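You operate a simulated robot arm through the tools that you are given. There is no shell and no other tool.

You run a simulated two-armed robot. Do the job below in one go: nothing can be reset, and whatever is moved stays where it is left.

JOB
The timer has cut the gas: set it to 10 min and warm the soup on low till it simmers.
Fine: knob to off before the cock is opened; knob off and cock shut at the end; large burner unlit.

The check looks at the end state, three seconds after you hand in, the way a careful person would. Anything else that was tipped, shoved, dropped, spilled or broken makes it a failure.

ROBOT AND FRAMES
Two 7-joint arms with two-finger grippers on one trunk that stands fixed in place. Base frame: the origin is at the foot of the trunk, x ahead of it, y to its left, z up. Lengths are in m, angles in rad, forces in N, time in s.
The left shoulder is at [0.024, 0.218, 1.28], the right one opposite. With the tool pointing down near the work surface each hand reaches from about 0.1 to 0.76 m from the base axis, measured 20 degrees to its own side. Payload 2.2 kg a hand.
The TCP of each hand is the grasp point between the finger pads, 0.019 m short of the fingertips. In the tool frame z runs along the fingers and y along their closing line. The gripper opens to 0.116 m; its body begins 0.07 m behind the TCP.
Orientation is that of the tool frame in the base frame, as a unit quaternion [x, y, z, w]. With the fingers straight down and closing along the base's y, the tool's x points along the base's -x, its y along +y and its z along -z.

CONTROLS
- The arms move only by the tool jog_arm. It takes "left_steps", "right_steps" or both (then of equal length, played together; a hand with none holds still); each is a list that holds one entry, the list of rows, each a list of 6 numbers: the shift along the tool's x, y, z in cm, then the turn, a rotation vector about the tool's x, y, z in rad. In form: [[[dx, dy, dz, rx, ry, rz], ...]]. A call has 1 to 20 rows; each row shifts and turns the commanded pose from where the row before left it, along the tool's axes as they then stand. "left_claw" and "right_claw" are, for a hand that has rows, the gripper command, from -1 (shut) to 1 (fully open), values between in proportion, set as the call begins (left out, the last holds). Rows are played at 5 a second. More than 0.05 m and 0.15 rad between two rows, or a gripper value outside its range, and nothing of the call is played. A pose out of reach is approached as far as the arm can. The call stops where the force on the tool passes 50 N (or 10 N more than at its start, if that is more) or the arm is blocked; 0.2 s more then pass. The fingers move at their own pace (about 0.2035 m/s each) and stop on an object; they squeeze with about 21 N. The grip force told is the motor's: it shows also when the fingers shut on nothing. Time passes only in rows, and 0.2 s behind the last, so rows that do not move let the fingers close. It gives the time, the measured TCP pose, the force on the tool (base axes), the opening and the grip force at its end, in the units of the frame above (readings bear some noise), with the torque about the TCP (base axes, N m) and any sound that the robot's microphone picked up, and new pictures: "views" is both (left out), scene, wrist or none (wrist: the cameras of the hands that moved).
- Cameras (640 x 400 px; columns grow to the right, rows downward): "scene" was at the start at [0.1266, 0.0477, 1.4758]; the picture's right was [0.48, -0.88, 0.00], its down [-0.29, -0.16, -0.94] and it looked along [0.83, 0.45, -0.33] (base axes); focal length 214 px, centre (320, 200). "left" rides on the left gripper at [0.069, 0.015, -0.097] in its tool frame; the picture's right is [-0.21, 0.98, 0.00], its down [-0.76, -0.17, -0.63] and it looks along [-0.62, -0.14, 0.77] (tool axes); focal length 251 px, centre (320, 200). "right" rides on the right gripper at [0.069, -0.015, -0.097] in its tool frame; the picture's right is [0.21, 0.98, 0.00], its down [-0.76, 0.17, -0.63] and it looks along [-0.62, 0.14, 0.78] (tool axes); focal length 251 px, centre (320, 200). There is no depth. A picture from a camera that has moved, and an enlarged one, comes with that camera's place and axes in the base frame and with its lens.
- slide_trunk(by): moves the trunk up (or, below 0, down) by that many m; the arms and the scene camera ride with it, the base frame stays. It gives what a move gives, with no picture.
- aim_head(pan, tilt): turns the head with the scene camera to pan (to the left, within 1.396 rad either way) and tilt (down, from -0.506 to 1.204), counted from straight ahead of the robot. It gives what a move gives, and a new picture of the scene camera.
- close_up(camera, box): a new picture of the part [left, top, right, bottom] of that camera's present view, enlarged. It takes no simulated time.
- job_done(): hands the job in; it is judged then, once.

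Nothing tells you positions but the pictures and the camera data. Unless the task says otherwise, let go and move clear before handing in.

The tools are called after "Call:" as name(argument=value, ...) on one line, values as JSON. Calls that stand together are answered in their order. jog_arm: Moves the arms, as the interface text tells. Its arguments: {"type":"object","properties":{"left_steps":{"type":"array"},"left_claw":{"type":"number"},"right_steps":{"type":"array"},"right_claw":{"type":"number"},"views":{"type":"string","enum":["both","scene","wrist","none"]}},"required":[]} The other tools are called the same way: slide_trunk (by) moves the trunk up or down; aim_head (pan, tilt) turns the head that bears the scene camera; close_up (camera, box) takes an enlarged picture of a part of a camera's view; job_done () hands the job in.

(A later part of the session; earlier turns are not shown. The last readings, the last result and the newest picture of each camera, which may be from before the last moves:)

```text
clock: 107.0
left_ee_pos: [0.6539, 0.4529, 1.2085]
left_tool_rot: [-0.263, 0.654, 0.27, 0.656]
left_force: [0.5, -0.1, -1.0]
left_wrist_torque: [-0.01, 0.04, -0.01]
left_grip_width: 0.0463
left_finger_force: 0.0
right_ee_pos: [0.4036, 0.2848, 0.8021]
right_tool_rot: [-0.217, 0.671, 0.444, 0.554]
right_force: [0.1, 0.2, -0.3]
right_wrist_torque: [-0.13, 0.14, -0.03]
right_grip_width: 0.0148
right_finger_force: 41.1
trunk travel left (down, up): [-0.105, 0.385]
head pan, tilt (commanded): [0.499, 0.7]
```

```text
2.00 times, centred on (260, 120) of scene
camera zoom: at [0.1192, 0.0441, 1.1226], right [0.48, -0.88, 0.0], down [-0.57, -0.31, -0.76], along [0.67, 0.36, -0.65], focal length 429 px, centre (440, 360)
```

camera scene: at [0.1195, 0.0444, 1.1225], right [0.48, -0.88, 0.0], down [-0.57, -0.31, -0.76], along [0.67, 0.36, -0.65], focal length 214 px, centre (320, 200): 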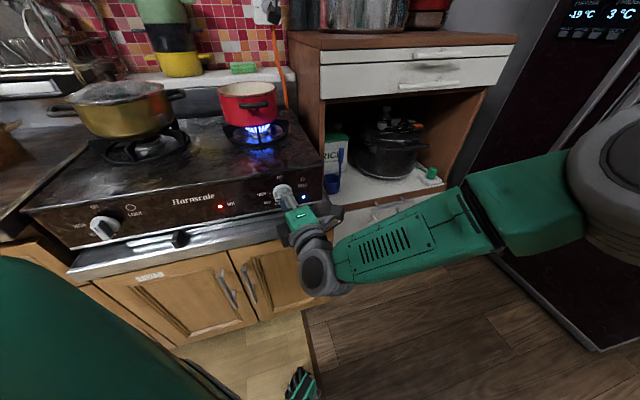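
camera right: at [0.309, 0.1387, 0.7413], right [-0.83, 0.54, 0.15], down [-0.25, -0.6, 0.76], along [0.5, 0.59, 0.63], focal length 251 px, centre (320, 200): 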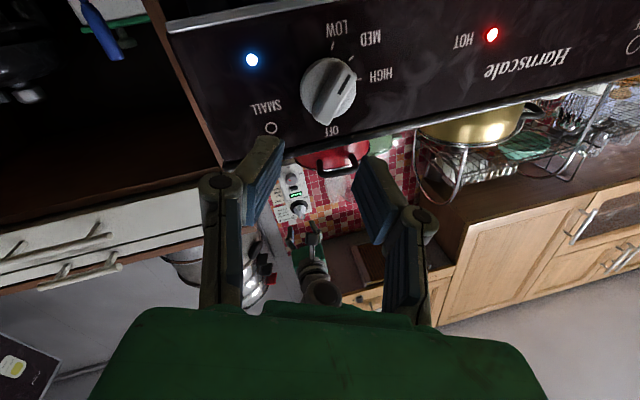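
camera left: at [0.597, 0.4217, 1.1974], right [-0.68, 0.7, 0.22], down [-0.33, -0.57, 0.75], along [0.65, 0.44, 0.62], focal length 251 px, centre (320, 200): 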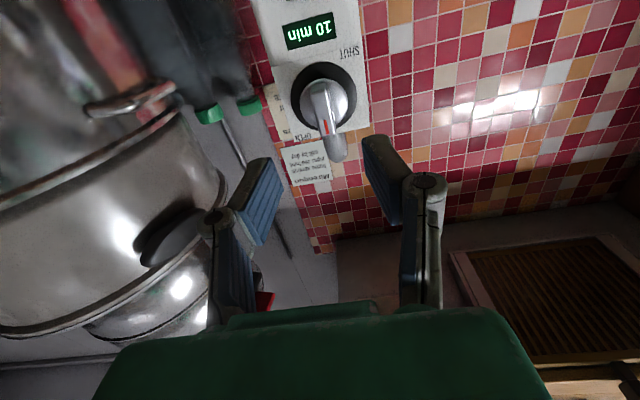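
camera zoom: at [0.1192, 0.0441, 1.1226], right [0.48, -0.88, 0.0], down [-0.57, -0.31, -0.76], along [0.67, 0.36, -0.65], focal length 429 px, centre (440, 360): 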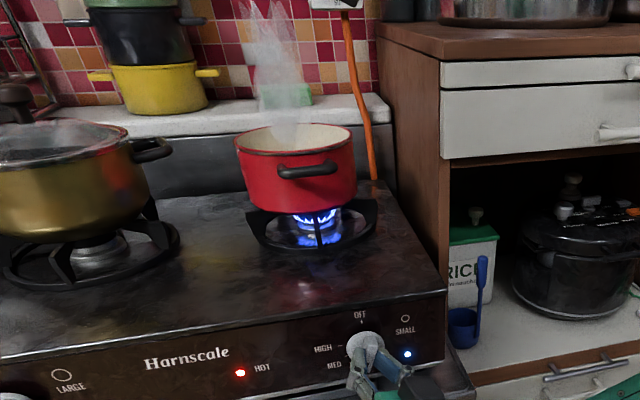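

The knob is on LOW (about 159°) and the flame has shrunk. I release, back off and check the knob and the soup.

Call:
jog_arm(right_steps=[[[0, 0, 0, 0, 0, 0], [0, 0, 0, 0, 0, 0], [0, 0, -2.5, 0, 0, 0], [0, 0, -2.5, 0, 0, 0], [0, 0, -2.5, 0, 0, 0], [0, 0, 0, 0, 0, 0]]], right_claw=-0.3, views="none")

Call:
close_up(camera="scene", box=[180, 20, 340, 220])

Call:
close_up(camera="scene", box=[260, 165, 320, 210])

Call:
close_up(camera="left", box=[200, 0, 440, 200])

```text
clock: 108.4
left_ee_pos: [0.654, 0.453, 1.2101]
left_tool_rot: [-0.264, 0.654, 0.269, 0.656]
left_force: [-0.3, -0.2, 0.1]
left_wrist_torque: [0.0, 0.0, 0.0]
left_grip_width: 0.0464
left_finger_force: 0.0
right_ee_pos: [0.3646, 0.2237, 0.8025]
right_tool_rot: [-0.217, 0.67, 0.444, 0.553]
right_force: [0.8, -0.2, -0.2]
right_wrist_torque: [0.0, 0.03, -0.02]
right_grip_width: 0.0408
right_finger_force: 0.1
trunk travel left (down, up): [-0.105, 0.385]
head pan, tilt (commanded): [0.499, 0.7]
```

```text
2.00 times, centred on (260, 120) of scene
camera zoom: at [0.1191, 0.0435, 1.1226], right [0.48, -0.88, 0.0], down [-0.57, -0.31, -0.76], along [0.67, 0.36, -0.65], focal length 429 px, centre (440, 360)
```

zoom: 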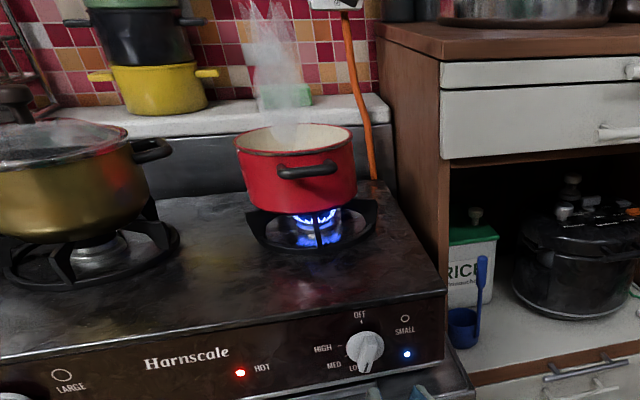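

```text
8.89 times, centred on (290, 188) of scene
camera zoom: at [0.1191, 0.0435, 1.1226], right [0.48, -0.88, 0.0], down [-0.57, -0.31, -0.76], along [0.67, 0.36, -0.65], focal length 1906 px, centre (587, 311)
```

zoom: 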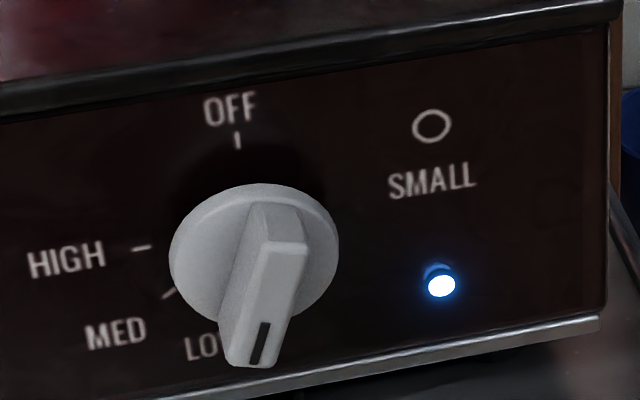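

```text
2.00 times, centred on (320, 100) of left
camera zoom: at [0.5731, 0.3961, 1.1402], right [-0.68, 0.7, 0.22], down [-0.34, -0.57, 0.75], along [0.65, 0.44, 0.62], focal length 503 px, centre (320, 400)
```

zoom: 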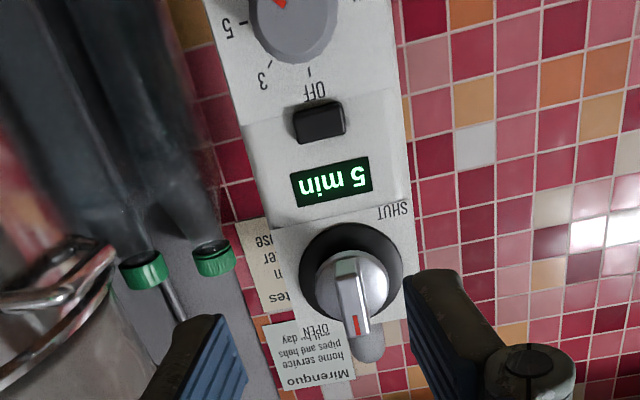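

The knob is on LOW and the flame is small, but the timer already shows 5 min left, so it runs fast; steam is rising. I roll the right wrist ready for switching off while watching and listening to the soup.

Call:
jog_arm(right_steps=[[[0, 0, 0, 0, 0, -0.1417], [0, 0, 0, 0, 0, -0.1417], [0, 0, 0, 0, 0, -0.1417], [0, 0, 0, 0, 0, -0.1417], [0, 0, 0, 0, 0, -0.1417], [0, 0, 0, 0, 0, -0.1417], [0, 0, 0, 0, 0, -0.1417], [0, 0, 0, 0, 0, -0.1417], [0, 0, 0, 0, 0, -0.1417], [0, 0, 0, 0, 0, -0.1417], [0, 0, 0, 0, 0, -0.1417], [0, 0, 0, 0, 0, -0.1417], [0, 0, 0, 0, 0, -0.1417], [0, 0, 0, 0, 0, -0.1417], [0, 0, 0, 0, 0, -0.1417], [0, 0, 0, 0, 0, -0.1417], [0, 0, 0, 0, 0, -0.1417]]], right_claw=-0.3, views="both")

Call:
close_up(camera="scene", box=[180, 20, 340, 220])

Call:
close_up(camera="left", box=[260, 40, 400, 160])

```text
clock: 112.0
left_ee_pos: [0.6543, 0.452, 1.208]
left_tool_rot: [-0.262, 0.654, 0.27, 0.657]
left_force: [-0.8, -0.3, -0.2]
left_wrist_torque: [0.01, 0.0, 0.01]
left_grip_width: 0.0463
left_finger_force: 0.0
right_ee_pos: [0.3676, 0.2241, 0.8026]
right_tool_rot: [0.702, -0.038, 0.359, -0.613]
right_force: [-0.7, 0.8, 0.6]
right_wrist_torque: [0.0, 0.01, 0.0]
right_grip_width: 0.0406
right_finger_force: 0.2
trunk travel left (down, up): [-0.105, 0.385]
head pan, tilt (commanded): [0.499, 0.7]
camera scene: at [0.1189, 0.0436, 1.1227], right [0.48, -0.88, 0.0], down [-0.57, -0.31, -0.76], along [0.67, 0.36, -0.65], focal length 214 px, centre (320, 200)
camera right: at [0.3585, 0.1117, 0.8474], right [0.54, -0.35, -0.77], down [-0.84, -0.19, -0.5], along [0.02, 0.92, -0.4], focal length 251 px, centre (320, 200)
```

scene: 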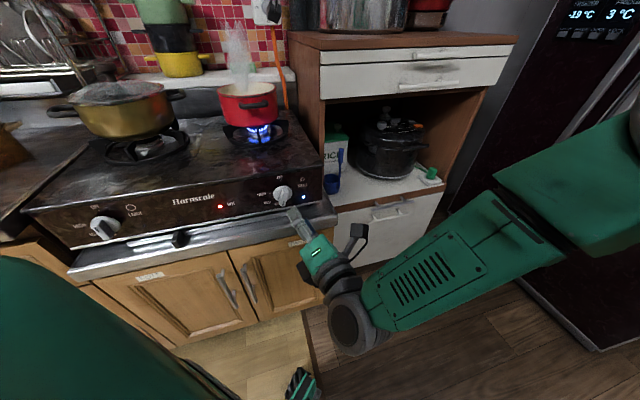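
right: 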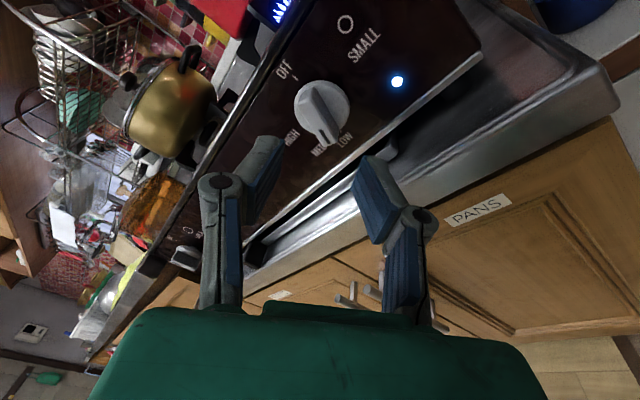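

```text
2.00 times, centred on (260, 120) of scene
camera zoom: at [0.1189, 0.0436, 1.1227], right [0.48, -0.88, 0.0], down [-0.57, -0.31, -0.76], along [0.67, 0.36, -0.65], focal length 429 px, centre (440, 360)
```

zoom: 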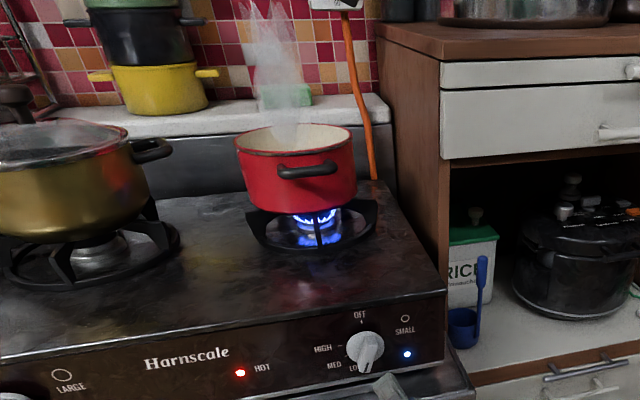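

```text
3.33 times, centred on (330, 100) of left
camera zoom: at [0.5729, 0.396, 1.1403], right [-0.68, 0.7, 0.22], down [-0.34, -0.57, 0.75], along [0.65, 0.44, 0.62], focal length 838 px, centre (287, 533)
```

zoom: 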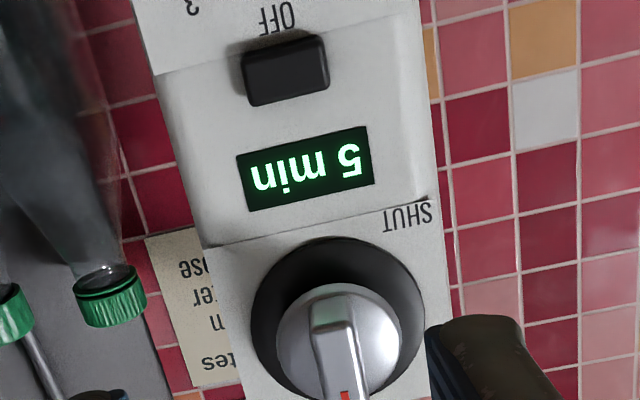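

Flame steady on LOW, steam light. I check the timer dial's pointer and keep listening.

Call:
close_up(camera="left", box=[240, 0, 400, 100])

Call:
jog_arm(right_steps=[[[0, 0, 0, 0, 0, 0], [0, 0, 0, 0, 0, 0], [0, 0, 0, 0, 0, 0], [0, 0, 0, 0, 0, 0], [0, 0, 0, 0, 0, 0], [0, 0, 0, 0, 0, 0], [0, 0, 0, 0, 0, 0], [0, 0, 0, 0, 0, 0], [0, 0, 0, 0, 0, 0], [0, 0, 0, 0, 0, 0]]], views="none")

Call:
close_up(camera="left", box=[240, 0, 400, 100])

Call:
close_up(camera="scene", box=[180, 20, 340, 220])

```text
4.00 times, centred on (320, 50) of left
camera zoom: at [0.5729, 0.396, 1.1403], right [-0.68, 0.7, 0.22], down [-0.34, -0.57, 0.75], along [0.65, 0.44, 0.62], focal length 1006 px, centre (320, 800)
```

zoom: 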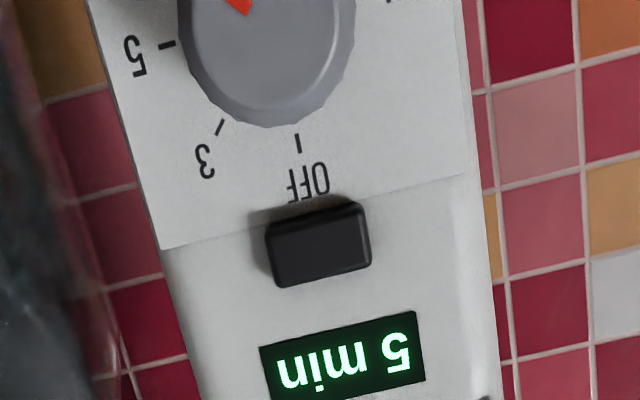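

```text
clock: 114.2
left_ee_pos: [0.654, 0.453, 1.2093]
left_tool_rot: [-0.263, 0.654, 0.27, 0.656]
left_force: [0.1, -0.1, -0.6]
left_wrist_torque: [0.0, 0.01, 0.0]
left_grip_width: 0.0462
left_finger_force: 0.1
right_ee_pos: [0.367, 0.2223, 0.8035]
right_tool_rot: [0.703, -0.04, 0.358, -0.613]
right_force: [0.1, 1.3, -0.3]
right_wrist_torque: [0.0, 0.03, 0.0]
right_grip_width: 0.0406
right_finger_force: 0.0
trunk travel left (down, up): [-0.105, 0.385]
head pan, tilt (commanded): [0.499, 0.7]
```

```text
4.00 times, centred on (320, 50) of left
camera zoom: at [0.5729, 0.396, 1.1403], right [-0.68, 0.7, 0.22], down [-0.34, -0.57, 0.75], along [0.65, 0.44, 0.62], focal length 1006 px, centre (320, 800)
```

zoom: 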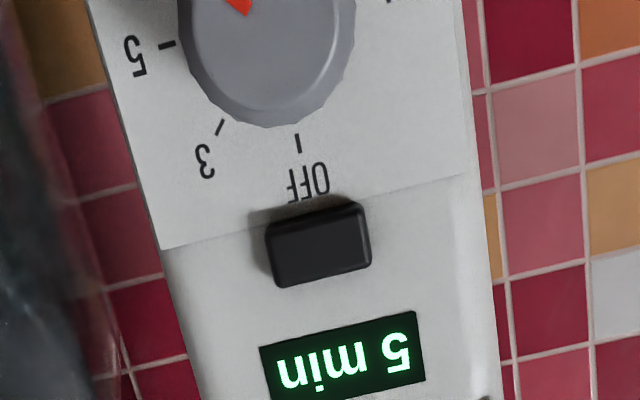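

```text
2.00 times, centred on (260, 120) of scene
camera zoom: at [0.1189, 0.0436, 1.1227], right [0.48, -0.88, 0.0], down [-0.57, -0.31, -0.76], along [0.67, 0.36, -0.65], focal length 429 px, centre (440, 360)
```

zoom: 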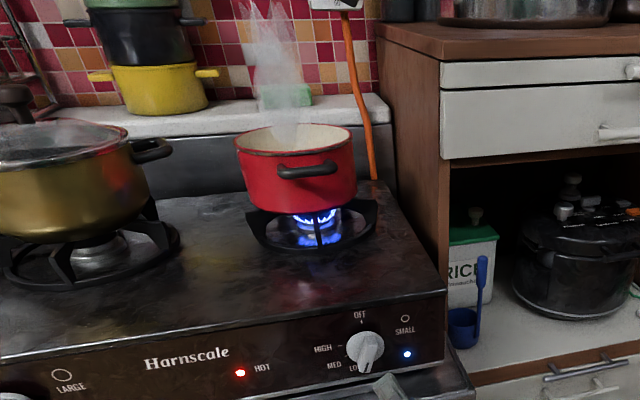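

I can't see the soup surface from this low. I raise the trunk 0.25 m to look into the pot.

Call:
slide_trunk(by=0.25)

Call:
close_up(camera="scene", box=[200, 100, 360, 240])

Call:
close_up(camera="scene", box=[0, 0, 640, 400])

```text
clock: 116.8
left_ee_pos: [0.6546, 0.4522, 1.4588]
left_tool_rot: [-0.264, 0.654, 0.27, 0.656]
left_force: [0.3, 0.0, 0.4]
left_wrist_torque: [0.02, 0.02, 0.01]
left_grip_width: 0.0461
left_finger_force: 0.1
right_ee_pos: [0.3665, 0.2228, 1.053]
right_tool_rot: [0.703, -0.039, 0.359, -0.614]
right_force: [1.3, 0.5, 0.8]
right_wrist_torque: [0.01, 0.02, 0.03]
right_grip_width: 0.0408
right_finger_force: 0.0
trunk travel left (down, up): [-0.355, 0.135]
head pan, tilt (commanded): [0.499, 0.7]
```

```text
2.86 times, centred on (280, 170) of scene
camera zoom: at [0.12, 0.0442, 1.3726], right [0.48, -0.88, 0.0], down [-0.57, -0.31, -0.76], along [0.67, 0.36, -0.65], focal length 613 px, centre (434, 286)
```

zoom: 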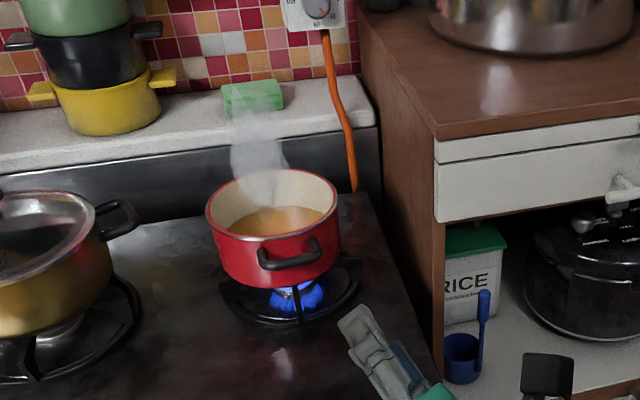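

```text
1.00 times, centred on (320, 200) of scene (not enlarged: the box is as wide or as high as the picture)
camera zoom: at [0.12, 0.0442, 1.3726], right [0.48, -0.88, 0.0], down [-0.57, -0.31, -0.76], along [0.67, 0.36, -0.65], focal length 214 px, centre (320, 200)
```

zoom: 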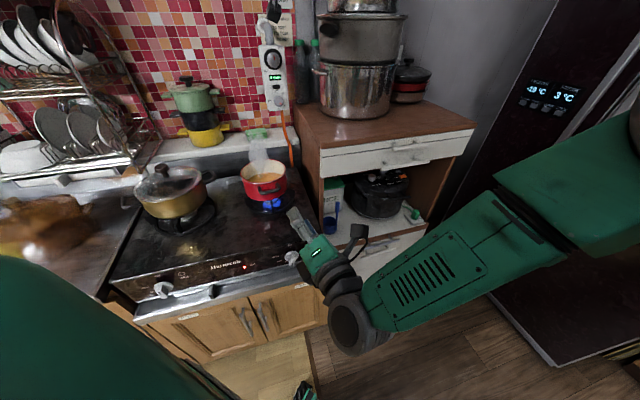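

Now I can see into the pot: soup with light steam. I zoom in for bubbles and read the timer.

Call:
close_up(camera="scene", box=[235, 150, 295, 210])

Call:
close_up(camera="scene", box=[250, 20, 310, 120])

```text
6.67 times, centred on (265, 180) of scene
camera zoom: at [0.12, 0.0442, 1.3726], right [0.48, -0.88, 0.0], down [-0.57, -0.31, -0.76], along [0.67, 0.36, -0.65], focal length 1430 px, centre (687, 333)
```

zoom: 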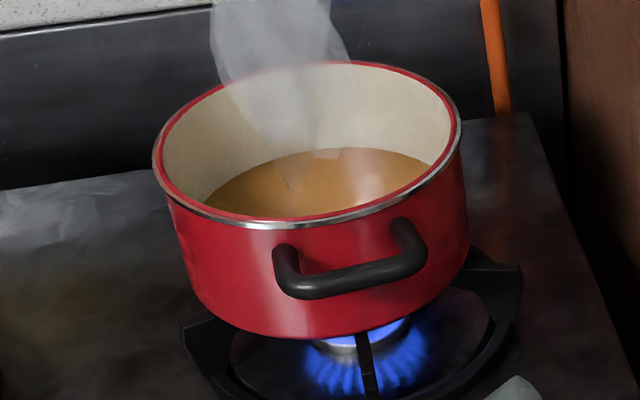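

```text
4.00 times, centred on (280, 70) of scene
camera zoom: at [0.12, 0.0442, 1.3726], right [0.48, -0.88, 0.0], down [-0.57, -0.31, -0.76], along [0.67, 0.36, -0.65], focal length 858 px, centre (480, 720)
```

zoom: 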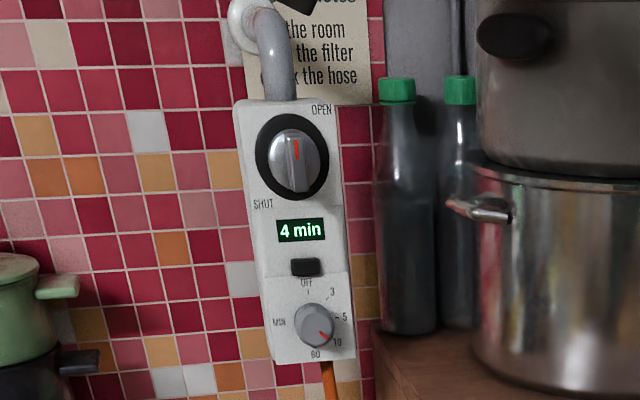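

The timer shows 4 min and counts roughly one minute per 6 s; the soup steams but no bubbles yet. I wait a little, watching soup and timer.

Call:
jog_arm(right_steps=[[[0, 0, 0, 0, 0, 0], [0, 0, 0, 0, 0, 0], [0, 0, 0, 0, 0, 0], [0, 0, 0, 0, 0, 0], [0, 0, 0, 0, 0, 0], [0, 0, 0, 0, 0, 0], [0, 0, 0, 0, 0, 0], [0, 0, 0, 0, 0, 0], [0, 0, 0, 0, 0, 0], [0, 0, 0, 0, 0, 0]]], views="none")

Call:
close_up(camera="scene", box=[235, 150, 295, 210])

Call:
close_up(camera="scene", box=[250, 20, 310, 120])

```text
clock: 119.0
left_ee_pos: [0.6538, 0.4529, 1.459]
left_tool_rot: [-0.263, 0.653, 0.271, 0.656]
left_force: [-0.3, -0.2, -0.5]
left_wrist_torque: [-0.03, 0.05, 0.02]
left_grip_width: 0.0463
left_finger_force: 0.1
right_ee_pos: [0.3674, 0.2227, 1.0542]
right_tool_rot: [0.703, -0.039, 0.359, -0.613]
right_force: [0.2, -0.9, -0.5]
right_wrist_torque: [0.03, 0.01, 0.0]
right_grip_width: 0.0406
right_finger_force: 0.0
trunk travel left (down, up): [-0.355, 0.135]
head pan, tilt (commanded): [0.499, 0.7]
```

```text
6.67 times, centred on (265, 180) of scene
camera zoom: at [0.1199, 0.0442, 1.3727], right [0.48, -0.88, 0.0], down [-0.57, -0.31, -0.76], along [0.67, 0.36, -0.65], focal length 1430 px, centre (687, 333)
```

zoom: 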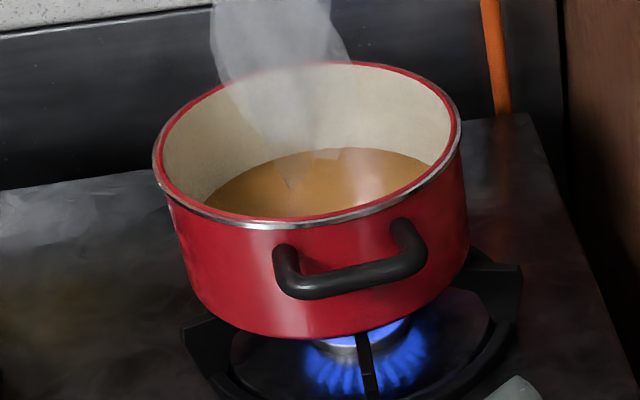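

```text
4.00 times, centred on (280, 70) of scene
camera zoom: at [0.1199, 0.0442, 1.3727], right [0.48, -0.88, 0.0], down [-0.57, -0.31, -0.76], along [0.67, 0.36, -0.65], focal length 858 px, centre (480, 720)
```

zoom: 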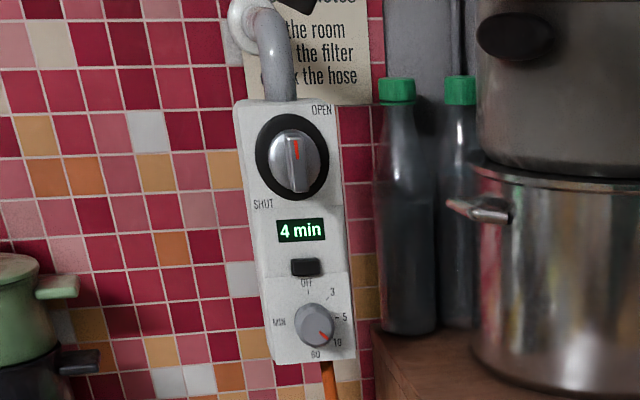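

No bubbles yet and only ~20 s may remain on the timer. While waiting I bring the left hand down in front of the timer, ready to re-set it or shut the cock.

Call:
jog_arm(left_steps=[[[4.4, 0, 0.3, 0, 0, 0], [4.4, 0, 0.3, 0, 0, 0], [4.4, 0, 0.3, 0, 0, 0], [4.4, 0, 0.3, 0, 0, 0], [4.4, 0, 0.3, 0, 0, 0], [4.4, 0, 0.3, 0, 0, 0], [4.4, 0, 0.3, 0, 0, 0], [0, 0, 0, 0, 0, 0]]], left_claw=-0.14, views="wrist")

Call:
close_up(camera="scene", box=[235, 150, 295, 210])

Call:
close_up(camera="left", box=[240, 30, 400, 230])

```text
clock: 120.8
left_ee_pos: [0.6688, 0.4685, 1.1534]
left_tool_rot: [-0.263, 0.653, 0.269, 0.657]
left_force: [-0.6, 0.0, 0.5]
left_wrist_torque: [-0.01, 0.02, 0.01]
left_grip_width: 0.0498
left_finger_force: 0.0
right_ee_pos: [0.3659, 0.2229, 1.0532]
right_tool_rot: [0.703, -0.039, 0.358, -0.613]
right_force: [0.9, -0.2, -0.6]
right_wrist_torque: [0.03, 0.01, 0.02]
right_grip_width: 0.0406
right_finger_force: 0.0
trunk travel left (down, up): [-0.355, 0.135]
head pan, tilt (commanded): [0.499, 0.7]
camera left: at [0.5871, 0.4124, 1.0846], right [-0.68, 0.7, 0.22], down [-0.34, -0.57, 0.75], along [0.65, 0.44, 0.62], focal length 251 px, centre (320, 200)
```

left: 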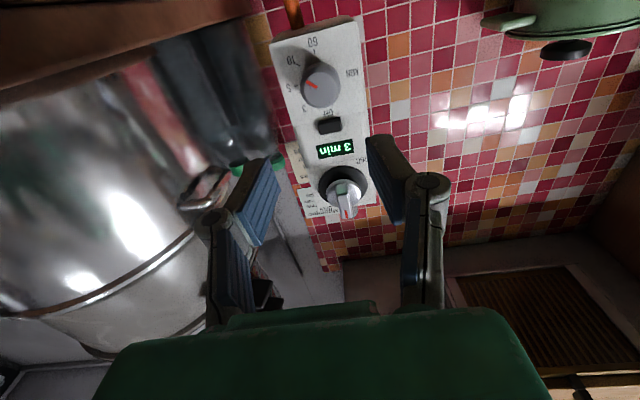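

```text
6.67 times, centred on (265, 180) of scene
camera zoom: at [0.1197, 0.0448, 1.3727], right [0.48, -0.88, 0.0], down [-0.57, -0.31, -0.76], along [0.67, 0.36, -0.65], focal length 1430 px, centre (687, 333)
```

zoom: 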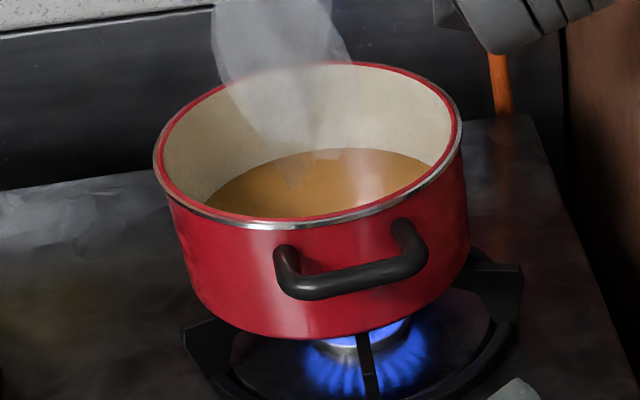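

```text
2.00 times, centred on (320, 130) of left
camera zoom: at [0.5871, 0.4124, 1.0846], right [-0.68, 0.7, 0.22], down [-0.34, -0.57, 0.75], along [0.65, 0.44, 0.62], focal length 503 px, centre (320, 340)
```

zoom: 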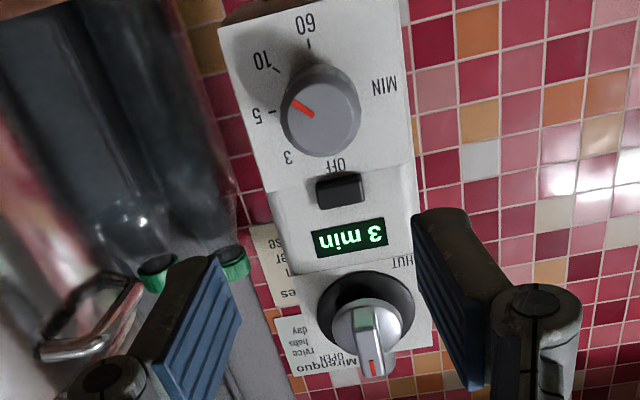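

Timer reads 3 min (roughly 18 s left); soup steaming but still flat. I close in on the dial so I can re-arm 10 min if needed, while continuing to watch the pot.

Call:
jog_arm(left_steps=[[[0.74, 0.26, 3.5, 0, 0, 0], [0, 0, 3.5, 0, 0, 0], [0, 0, 2.6, 0, 0, 0], [0, 0, 2.0, 0, 0, 0], [0, 0, 0, 0, 0, 0]]], left_claw=-0.14, views="none")

Call:
close_up(camera="left", box=[200, 20, 440, 220])

Call:
close_up(camera="scene", box=[235, 150, 295, 210])

```text
clock: 122.0
left_ee_pos: [0.749, 0.5518, 1.1475]
left_tool_rot: [-0.263, 0.654, 0.27, 0.657]
left_force: [-0.4, 0.9, 0.1]
left_wrist_torque: [0.0, -0.01, -0.04]
left_grip_width: 0.05
left_finger_force: 0.0
right_ee_pos: [0.3662, 0.2223, 1.0535]
right_tool_rot: [0.703, -0.04, 0.358, -0.613]
right_force: [-0.2, 0.0, -0.7]
right_wrist_torque: [-0.02, 0.02, 0.02]
right_grip_width: 0.0406
right_finger_force: 0.0
trunk travel left (down, up): [-0.355, 0.135]
head pan, tilt (commanded): [0.499, 0.7]
```

```text
2.00 times, centred on (320, 120) of left
camera zoom: at [0.6686, 0.4958, 1.079], right [-0.68, 0.7, 0.22], down [-0.34, -0.57, 0.75], along [0.65, 0.44, 0.62], focal length 503 px, centre (320, 360)
```

zoom: 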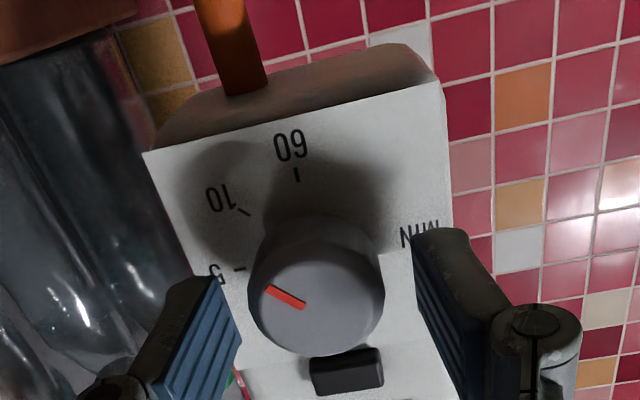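

```text
6.67 times, centred on (265, 180) of scene
camera zoom: at [0.1207, 0.0447, 1.3726], right [0.48, -0.88, 0.0], down [-0.57, -0.31, -0.76], along [0.67, 0.36, -0.65], focal length 1430 px, centre (687, 333)
```

zoom: 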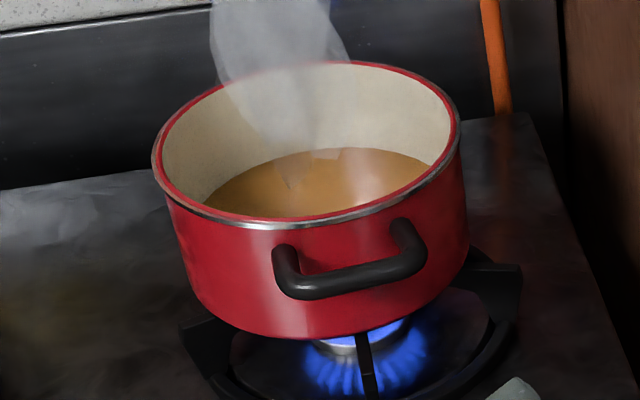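

The dial is between the fingers. To avoid the gas being cut mid-way, I grip it, turn slightly back and return to 10 to re-arm the full 10 minutes.

Call:
jog_arm(left_steps=[[[0, 0, 0, 0, 0, 0], [0, 0, 0, 0, 0, 0], [0, 0, 0, 0, 0, 0], [0, 0, 0, 0, 0, -0.14], [0, 0, 0, 0, 0, -0.14], [0, 0, 0, 0, 0, 0], [0, 0, 0, 0, 0, 0.14], [0, 0, 0, 0, 0, 0.14], [0, 0, 0, 0, 0, 0], [0, 0, 0, 0, 0, 0]]], left_claw=-1, views="none")

Call:
close_up(camera="left", box=[200, 20, 440, 220])

Call:
close_up(camera="scene", box=[235, 150, 295, 210])

```text
clock: 124.2
left_ee_pos: [0.7501, 0.5523, 1.1483]
left_tool_rot: [-0.263, 0.652, 0.27, 0.657]
left_force: [-0.4, -0.3, 15.4]
left_wrist_torque: [-0.42, 0.46, 0.04]
left_grip_width: 0.0333
left_finger_force: 44.8
right_ee_pos: [0.3662, 0.2212, 1.0537]
right_tool_rot: [0.702, -0.04, 0.359, -0.614]
right_force: [0.2, -0.2, -0.6]
right_wrist_torque: [-0.04, 0.0, 0.01]
right_grip_width: 0.0406
right_finger_force: 0.0
trunk travel left (down, up): [-0.355, 0.135]
head pan, tilt (commanded): [0.499, 0.7]
```

```text
2.00 times, centred on (320, 120) of left
camera zoom: at [0.6689, 0.4958, 1.0786], right [-0.68, 0.7, 0.22], down [-0.34, -0.57, 0.75], along [0.65, 0.44, 0.62], focal length 503 px, centre (320, 360)
```

zoom: 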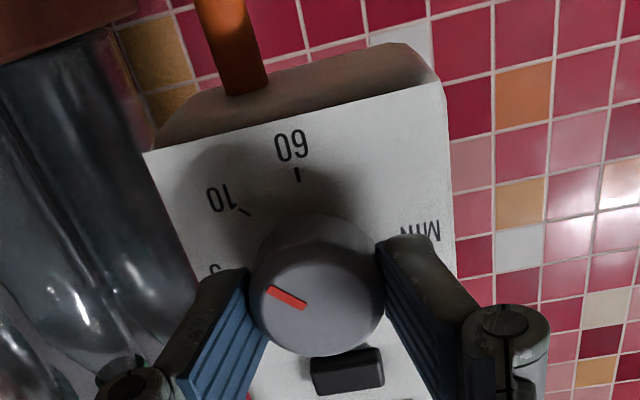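

```text
6.67 times, centred on (265, 180) of scene
camera zoom: at [0.1178, 0.0422, 1.3731], right [0.48, -0.88, 0.0], down [-0.57, -0.31, -0.76], along [0.67, 0.37, -0.65], focal length 1430 px, centre (687, 333)
```

zoom: 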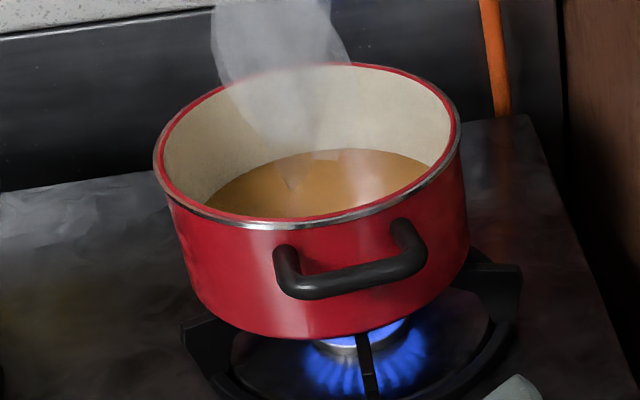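

The dial is back on the same mark. I release, back off and read the display.

Call:
jog_arm(left_steps=[[[0, 0, 0, 0, 0, 0], [0, 0, 0, 0, 0, 0], [0, 0, -3.0, 0, 0, 0], [0, 0, -4.0, 0, 0, 0], [0, 0, -4.5, 0, 0, 0], [0, 0, 0, 0, 0, 0]]], left_claw=-0.14, views="none")

Call:
close_up(camera="left", box=[240, 30, 400, 230])

Call:
close_up(camera="scene", box=[235, 150, 295, 210])

```text
clock: 125.6
left_ee_pos: [0.6712, 0.4747, 1.1423]
left_tool_rot: [-0.263, 0.654, 0.269, 0.656]
left_force: [0.7, 0.3, -0.1]
left_wrist_torque: [0.0, 0.0, 0.04]
left_grip_width: 0.05
left_finger_force: 0.1
right_ee_pos: [0.3681, 0.2233, 1.0533]
right_tool_rot: [0.702, -0.04, 0.36, -0.613]
right_force: [0.2, -1.3, -0.3]
right_wrist_torque: [-0.03, 0.0, 0.02]
right_grip_width: 0.0409
right_finger_force: 0.1
trunk travel left (down, up): [-0.355, 0.135]
head pan, tilt (commanded): [0.499, 0.7]
```

```text
2.00 times, centred on (320, 130) of left
camera zoom: at [0.5896, 0.4182, 1.0737], right [-0.68, 0.7, 0.22], down [-0.34, -0.57, 0.75], along [0.65, 0.44, 0.62], focal length 503 px, centre (320, 340)
```

zoom: 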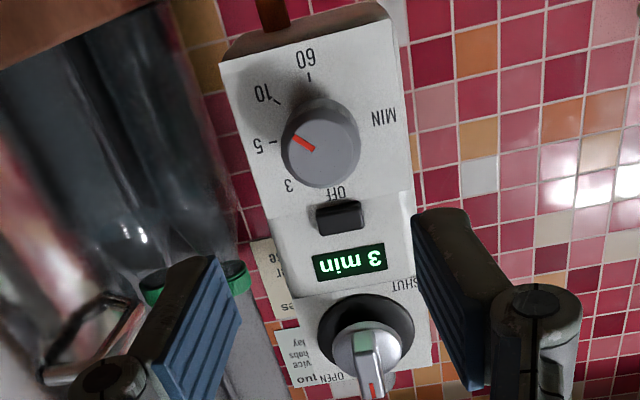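

```text
6.67 times, centred on (265, 180) of scene
camera zoom: at [0.1212, 0.0441, 1.3725], right [0.48, -0.88, 0.0], down [-0.57, -0.31, -0.76], along [0.67, 0.36, -0.65], focal length 1430 px, centre (687, 333)
```

zoom: 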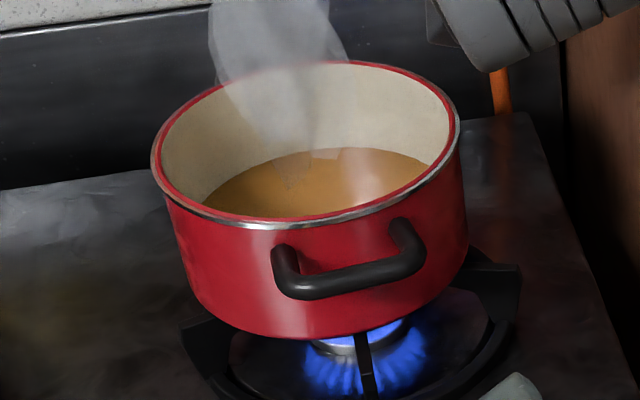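

The 16° nudge did not reset the countdown (still 3 min). I try a full step: to 60 and straight back to 10, which should re-arm it.

Call:
jog_arm(left_steps=[[[-0.4, 0, 4.0, 0, 0, 0], [0, 0, 4.0, 0, 0, 0], [0, 0, 3.2, 0, 0, 0], [0, 0, 0, 0, 0, 0]]], left_claw=-0.14, views="none")

Call:
jog_arm(left_steps=[[[0, 0, 0, 0, 0, 0], [0, 0, 0, 0, 0, 0], [0, 0, 0, 0, 0, 0.14], [0, 0, 0, 0, 0, 0.14], [0, 0, 0, 0, 0, 0.14], [0, 0, 0, 0, 0, 0.14], [0, 0, 0, 0, 0, 0.14], [0, 0, 0, 0, 0, 0]]], left_claw=-1, views="none")

Call:
close_up(camera="left", box=[200, 20, 440, 220])

Call:
close_up(camera="scene", box=[235, 150, 295, 210])

```text
clock: 126.6
left_ee_pos: [0.7491, 0.5504, 1.1471]
left_tool_rot: [-0.263, 0.653, 0.27, 0.657]
left_force: [0.3, -0.2, -0.4]
left_wrist_torque: [0.0, 0.0, 0.04]
left_grip_width: 0.0496
left_finger_force: 0.0
right_ee_pos: [0.367, 0.2223, 1.0537]
right_tool_rot: [0.703, -0.038, 0.358, -0.614]
right_force: [0.3, 0.7, -0.5]
right_wrist_torque: [0.02, 0.0, 0.0]
right_grip_width: 0.0404
right_finger_force: 0.2
trunk travel left (down, up): [-0.355, 0.135]
head pan, tilt (commanded): [0.499, 0.7]
```

```text
clock: 128.4
left_ee_pos: [0.7502, 0.5494, 1.1464]
left_tool_rot: [-0.022, 0.705, 0.478, 0.523]
left_force: [6.3, -3.2, -2.1]
left_wrist_torque: [-0.5, 0.48, 0.19]
left_grip_width: 0.0331
left_finger_force: 44.7
right_ee_pos: [0.3681, 0.221, 1.0527]
right_tool_rot: [0.703, -0.04, 0.359, -0.613]
right_force: [-0.3, 0.4, 0.0]
right_wrist_torque: [0.02, -0.01, -0.01]
right_grip_width: 0.0406
right_finger_force: 0.1
trunk travel left (down, up): [-0.355, 0.135]
head pan, tilt (commanded): [0.499, 0.7]
```

```text
2.00 times, centred on (320, 120) of left
camera zoom: at [0.6403, 0.5226, 1.1048], right [-0.42, 0.43, 0.8], down [-0.02, -0.89, 0.46], along [0.91, 0.18, 0.38], focal length 503 px, centre (320, 360)
```

zoom: 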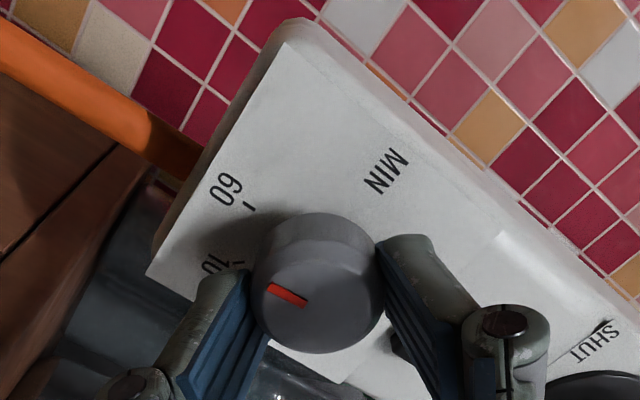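

```text
6.67 times, centred on (265, 180) of scene
camera zoom: at [0.1232, 0.0441, 1.3723], right [0.48, -0.88, 0.0], down [-0.57, -0.31, -0.76], along [0.67, 0.36, -0.65], focal length 1430 px, centre (687, 333)
```

zoom: 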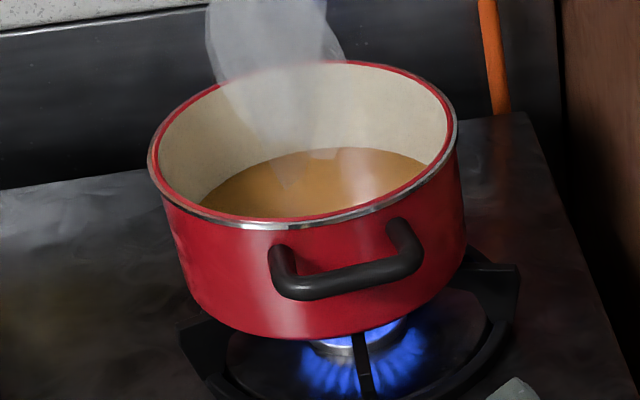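

The dial turned with the hand toward 60. I return it the same amount to 10, release and read.

Call:
jog_arm(left_steps=[[[0, 0, 0, 0, 0, -0.14], [0, 0, 0, 0, 0, -0.14], [0, 0, 0, 0, 0, -0.14], [0, 0, 0, 0, 0, -0.14], [0, 0, 0, 0, 0, -0.14], [0, 0, 0, 0, 0, 0]]], left_claw=-1, views="none")

Call:
jog_arm(left_steps=[[[0, 0, 0, 0, 0, 0], [0, 0, 0, 0, 0, 0], [0, 0, -3.0, 0, 0, 0], [0, 0, -4.0, 0, 0, 0], [0, 0, -4.5, 0, 0, 0], [0, 0, 0, 0, 0, 0]]], left_claw=-0.14, views="none")

Call:
close_up(camera="left", box=[240, 30, 400, 230])

Call:
close_up(camera="scene", box=[235, 150, 295, 210])

```text
clock: 129.8
left_ee_pos: [0.7493, 0.5517, 1.1471]
left_tool_rot: [-0.265, 0.654, 0.27, 0.655]
left_force: [-1.7, -4.4, -9.0]
left_wrist_torque: [0.51, -0.52, -0.11]
left_grip_width: 0.0333
left_finger_force: 45.1
right_ee_pos: [0.3689, 0.2236, 1.0541]
right_tool_rot: [0.703, -0.04, 0.359, -0.613]
right_force: [0.9, 0.6, -0.5]
right_wrist_torque: [0.02, -0.03, -0.04]
right_grip_width: 0.0404
right_finger_force: 0.0
trunk travel left (down, up): [-0.355, 0.135]
head pan, tilt (commanded): [0.499, 0.7]
```

```text
clock: 131.2
left_ee_pos: [0.6648, 0.4675, 1.1507]
left_tool_rot: [-0.263, 0.654, 0.27, 0.656]
left_force: [0.3, 0.2, 0.1]
left_wrist_torque: [0.04, -0.01, -0.02]
left_grip_width: 0.05
left_finger_force: 0.1
right_ee_pos: [0.3694, 0.2232, 1.0528]
right_tool_rot: [0.703, -0.04, 0.36, -0.612]
right_force: [0.4, 0.2, -1.0]
right_wrist_torque: [-0.01, 0.06, 0.04]
right_grip_width: 0.0405
right_finger_force: 0.0
trunk travel left (down, up): [-0.355, 0.135]
head pan, tilt (commanded): [0.499, 0.7]
```

```text
2.00 times, centred on (320, 130) of left
camera zoom: at [0.5841, 0.4114, 1.082], right [-0.68, 0.7, 0.22], down [-0.34, -0.57, 0.75], along [0.65, 0.44, 0.62], focal length 503 px, centre (320, 340)
```

zoom: 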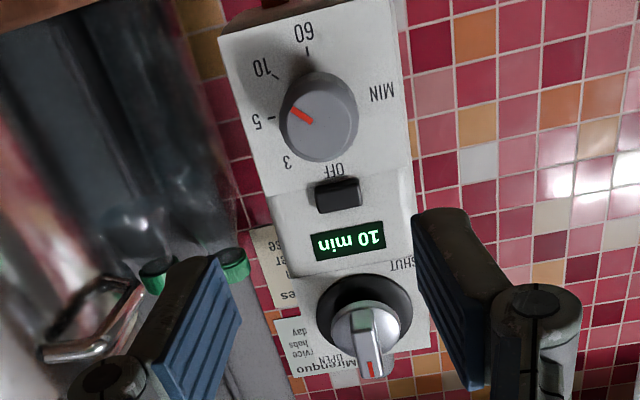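

```text
6.67 times, centred on (265, 180) of scene
camera zoom: at [0.121, 0.0433, 1.3726], right [0.48, -0.88, 0.0], down [-0.57, -0.31, -0.76], along [0.67, 0.37, -0.65], focal length 1430 px, centre (687, 333)
```

zoom: 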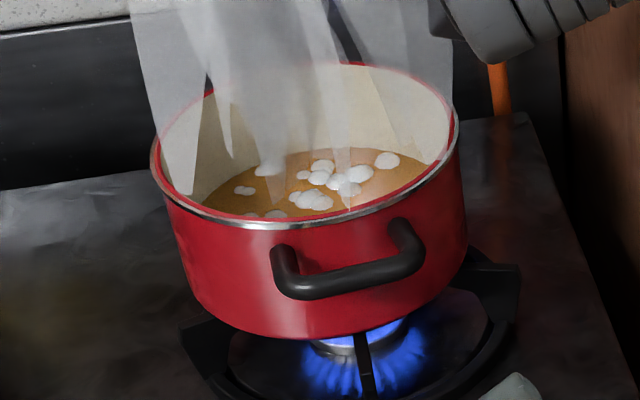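

The soup is now simmering (bubbles, stronger steam), and the timer reads 10 min. I lift the left hand clear, then lower the trunk to turn the knob off.

Call:
jog_arm(left_steps=[[[-4.8, 0, -0.5, 0, 0, 0], [-4.8, 0, -0.5, 0, 0, 0], [-4.8, 0, 0, 0, 0, 0], [-4.8, 0, 0, 0, 0, 0], [-4.8, 0, 0, 0, 0, 0], [-4.8, 0, 0, 0, 0, 0]]], views="none")

Call:
slide_trunk(by=-0.25)

Call:
close_up(camera="right", box=[240, 40, 400, 180])

Call:
close_up(camera="scene", box=[180, 20, 340, 220])

```text
clock: 132.6
left_ee_pos: [0.6553, 0.4587, 1.4364]
left_tool_rot: [-0.262, 0.653, 0.271, 0.657]
left_force: [0.4, -0.4, 0.6]
left_wrist_torque: [-0.01, 0.02, 0.0]
left_grip_width: 0.0501
left_finger_force: 0.1
right_ee_pos: [0.3676, 0.221, 1.0529]
right_tool_rot: [0.703, -0.039, 0.359, -0.613]
right_force: [-0.2, -0.1, 0.6]
right_wrist_torque: [0.01, -0.01, -0.06]
right_grip_width: 0.0409
right_finger_force: 0.2
trunk travel left (down, up): [-0.355, 0.135]
head pan, tilt (commanded): [0.499, 0.7]
```

```text
clock: 135.2
left_ee_pos: [0.6555, 0.4603, 1.1863]
left_tool_rot: [-0.264, 0.653, 0.27, 0.656]
left_force: [-1.3, -0.8, 0.1]
left_wrist_torque: [-0.02, 0.0, 0.01]
left_grip_width: 0.0498
left_finger_force: 0.1
right_ee_pos: [0.3671, 0.2223, 0.8042]
right_tool_rot: [0.702, -0.039, 0.359, -0.614]
right_force: [0.6, 1.0, -1.1]
right_wrist_torque: [-0.03, 0.01, 0.0]
right_grip_width: 0.0408
right_finger_force: 0.0
trunk travel left (down, up): [-0.105, 0.385]
head pan, tilt (commanded): [0.499, 0.7]
```

```text
2.86 times, centred on (320, 110) of right
camera zoom: at [0.3585, 0.1116, 0.8472], right [0.53, -0.35, -0.77], down [-0.84, -0.19, -0.5], along [0.02, 0.92, -0.4], focal length 718 px, centre (320, 457)
```

zoom: 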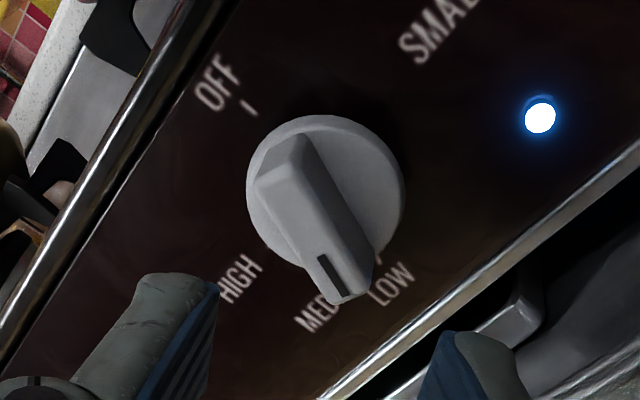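

```text
2.00 times, centred on (260, 120) of scene
camera zoom: at [0.1189, 0.0436, 1.1228], right [0.48, -0.88, 0.0], down [-0.57, -0.31, -0.76], along [0.67, 0.36, -0.65], focal length 429 px, centre (440, 360)
```

zoom: 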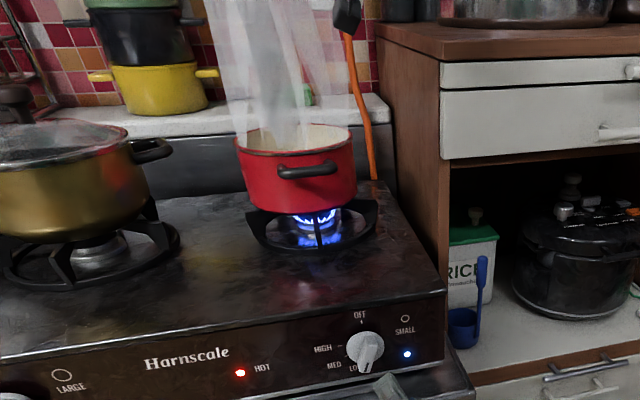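

Simmering steadily. The right hand is in front of the knob; I roll a bit further so the fingers straddle the bar, and move in most of the way.

Call:
jog_arm(right_steps=[[[0, 0, 0, 0, 0, -0.095], [0, 0, 0, 0, 0, -0.095], [-0.26, -0.1, 2.0, 0, 0, 0], [0, 0, 2.0, 0, 0, 0], [0, 0, 1.2, 0, 0, 0], [0, 0, 0, 0, 0, 0]]], right_claw=-0.12, views="none")

Call:
close_up(camera="right", box=[220, 60, 420, 220])

```text
clock: 136.6
left_ee_pos: [0.6561, 0.46, 1.1864]
left_tool_rot: [-0.264, 0.653, 0.271, 0.656]
left_force: [0.7, 0.2, 1.1]
left_wrist_torque: [0.01, 0.0, 0.03]
left_grip_width: 0.0499
left_finger_force: 0.1
right_ee_pos: [0.3927, 0.2699, 0.8018]
right_tool_rot: [0.704, 0.031, 0.413, -0.577]
right_force: [0.1, -0.3, -0.5]
right_wrist_torque: [0.01, 0.0, -0.01]
right_grip_width: 0.051
right_finger_force: 0.0
trunk travel left (down, up): [-0.105, 0.385]
head pan, tilt (commanded): [0.499, 0.7]
```

```text
2.50 times, centred on (320, 140) of right
camera zoom: at [0.3768, 0.1642, 0.8554], right [0.65, -0.42, -0.64], down [-0.76, -0.26, -0.6], along [0.09, 0.87, -0.48], focal length 629 px, centre (320, 350)
```

zoom: 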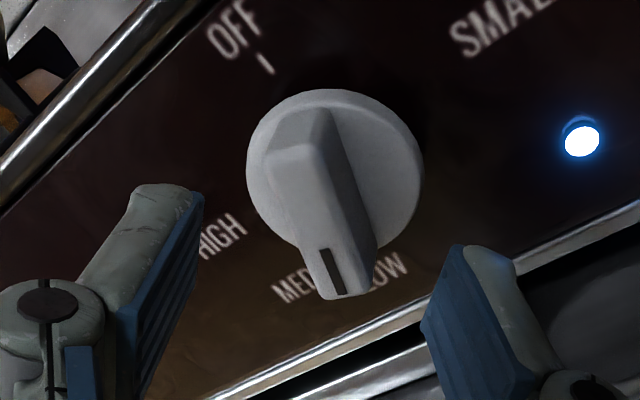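

The bar is well inside the finger gap. I advance the last 2 cm and close.

Call:
jog_arm(right_steps=[[[0.25, -0.1, 1.1, 0, 0, 0], [0, 0, 1.0, 0, 0, 0], [0, 0, 0, 0, 0, 0]]], right_claw=-0.12, views="none")

Call:
jog_arm(right_steps=[[[0, 0, 0, 0, 0, 0], [0, 0, 0, 0, 0, 0], [0, 0, 0, 0, 0, 0]]], right_claw=-1, views="none")

Call:
close_up(camera="right", box=[220, 60, 420, 220])

```text
clock: 137.3
left_ee_pos: [0.6573, 0.4599, 1.1848]
left_tool_rot: [-0.263, 0.653, 0.271, 0.656]
left_force: [0.0, -0.3, 0.0]
left_wrist_torque: [-0.04, 0.0, 0.0]
left_grip_width: 0.05
left_finger_force: 0.0
right_ee_pos: [0.4042, 0.2854, 0.8046]
right_tool_rot: [0.704, 0.029, 0.414, -0.576]
right_force: [0.2, -0.5, 0.5]
right_wrist_torque: [0.0, 0.01, -0.02]
right_grip_width: 0.0507
right_finger_force: 0.0
trunk travel left (down, up): [-0.105, 0.385]
head pan, tilt (commanded): [0.499, 0.7]
```

```text
clock: 138.2
left_ee_pos: [0.6568, 0.4598, 1.1865]
left_tool_rot: [-0.263, 0.654, 0.27, 0.656]
left_force: [0.3, -0.3, -0.1]
left_wrist_torque: [0.02, -0.02, 0.02]
left_grip_width: 0.0499
left_finger_force: 0.0
right_ee_pos: [0.4064, 0.2846, 0.8017]
right_tool_rot: [0.704, 0.029, 0.414, -0.576]
right_force: [3.8, -2.3, -7.8]
right_wrist_torque: [-0.1, 0.02, -0.22]
right_grip_width: 0.0146
right_finger_force: 40.4
trunk travel left (down, up): [-0.105, 0.385]
head pan, tilt (commanded): [0.499, 0.7]
```

```text
2.50 times, centred on (320, 140) of right
camera zoom: at [0.3898, 0.1797, 0.8574], right [0.65, -0.42, -0.64], down [-0.76, -0.25, -0.6], along [0.09, 0.87, -0.48], focal length 629 px, centre (320, 350)
```

zoom: 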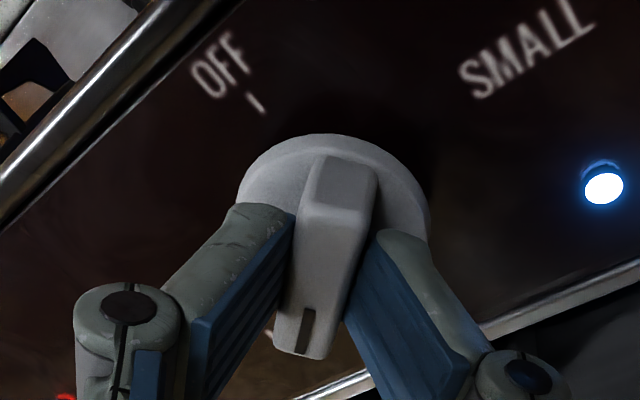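

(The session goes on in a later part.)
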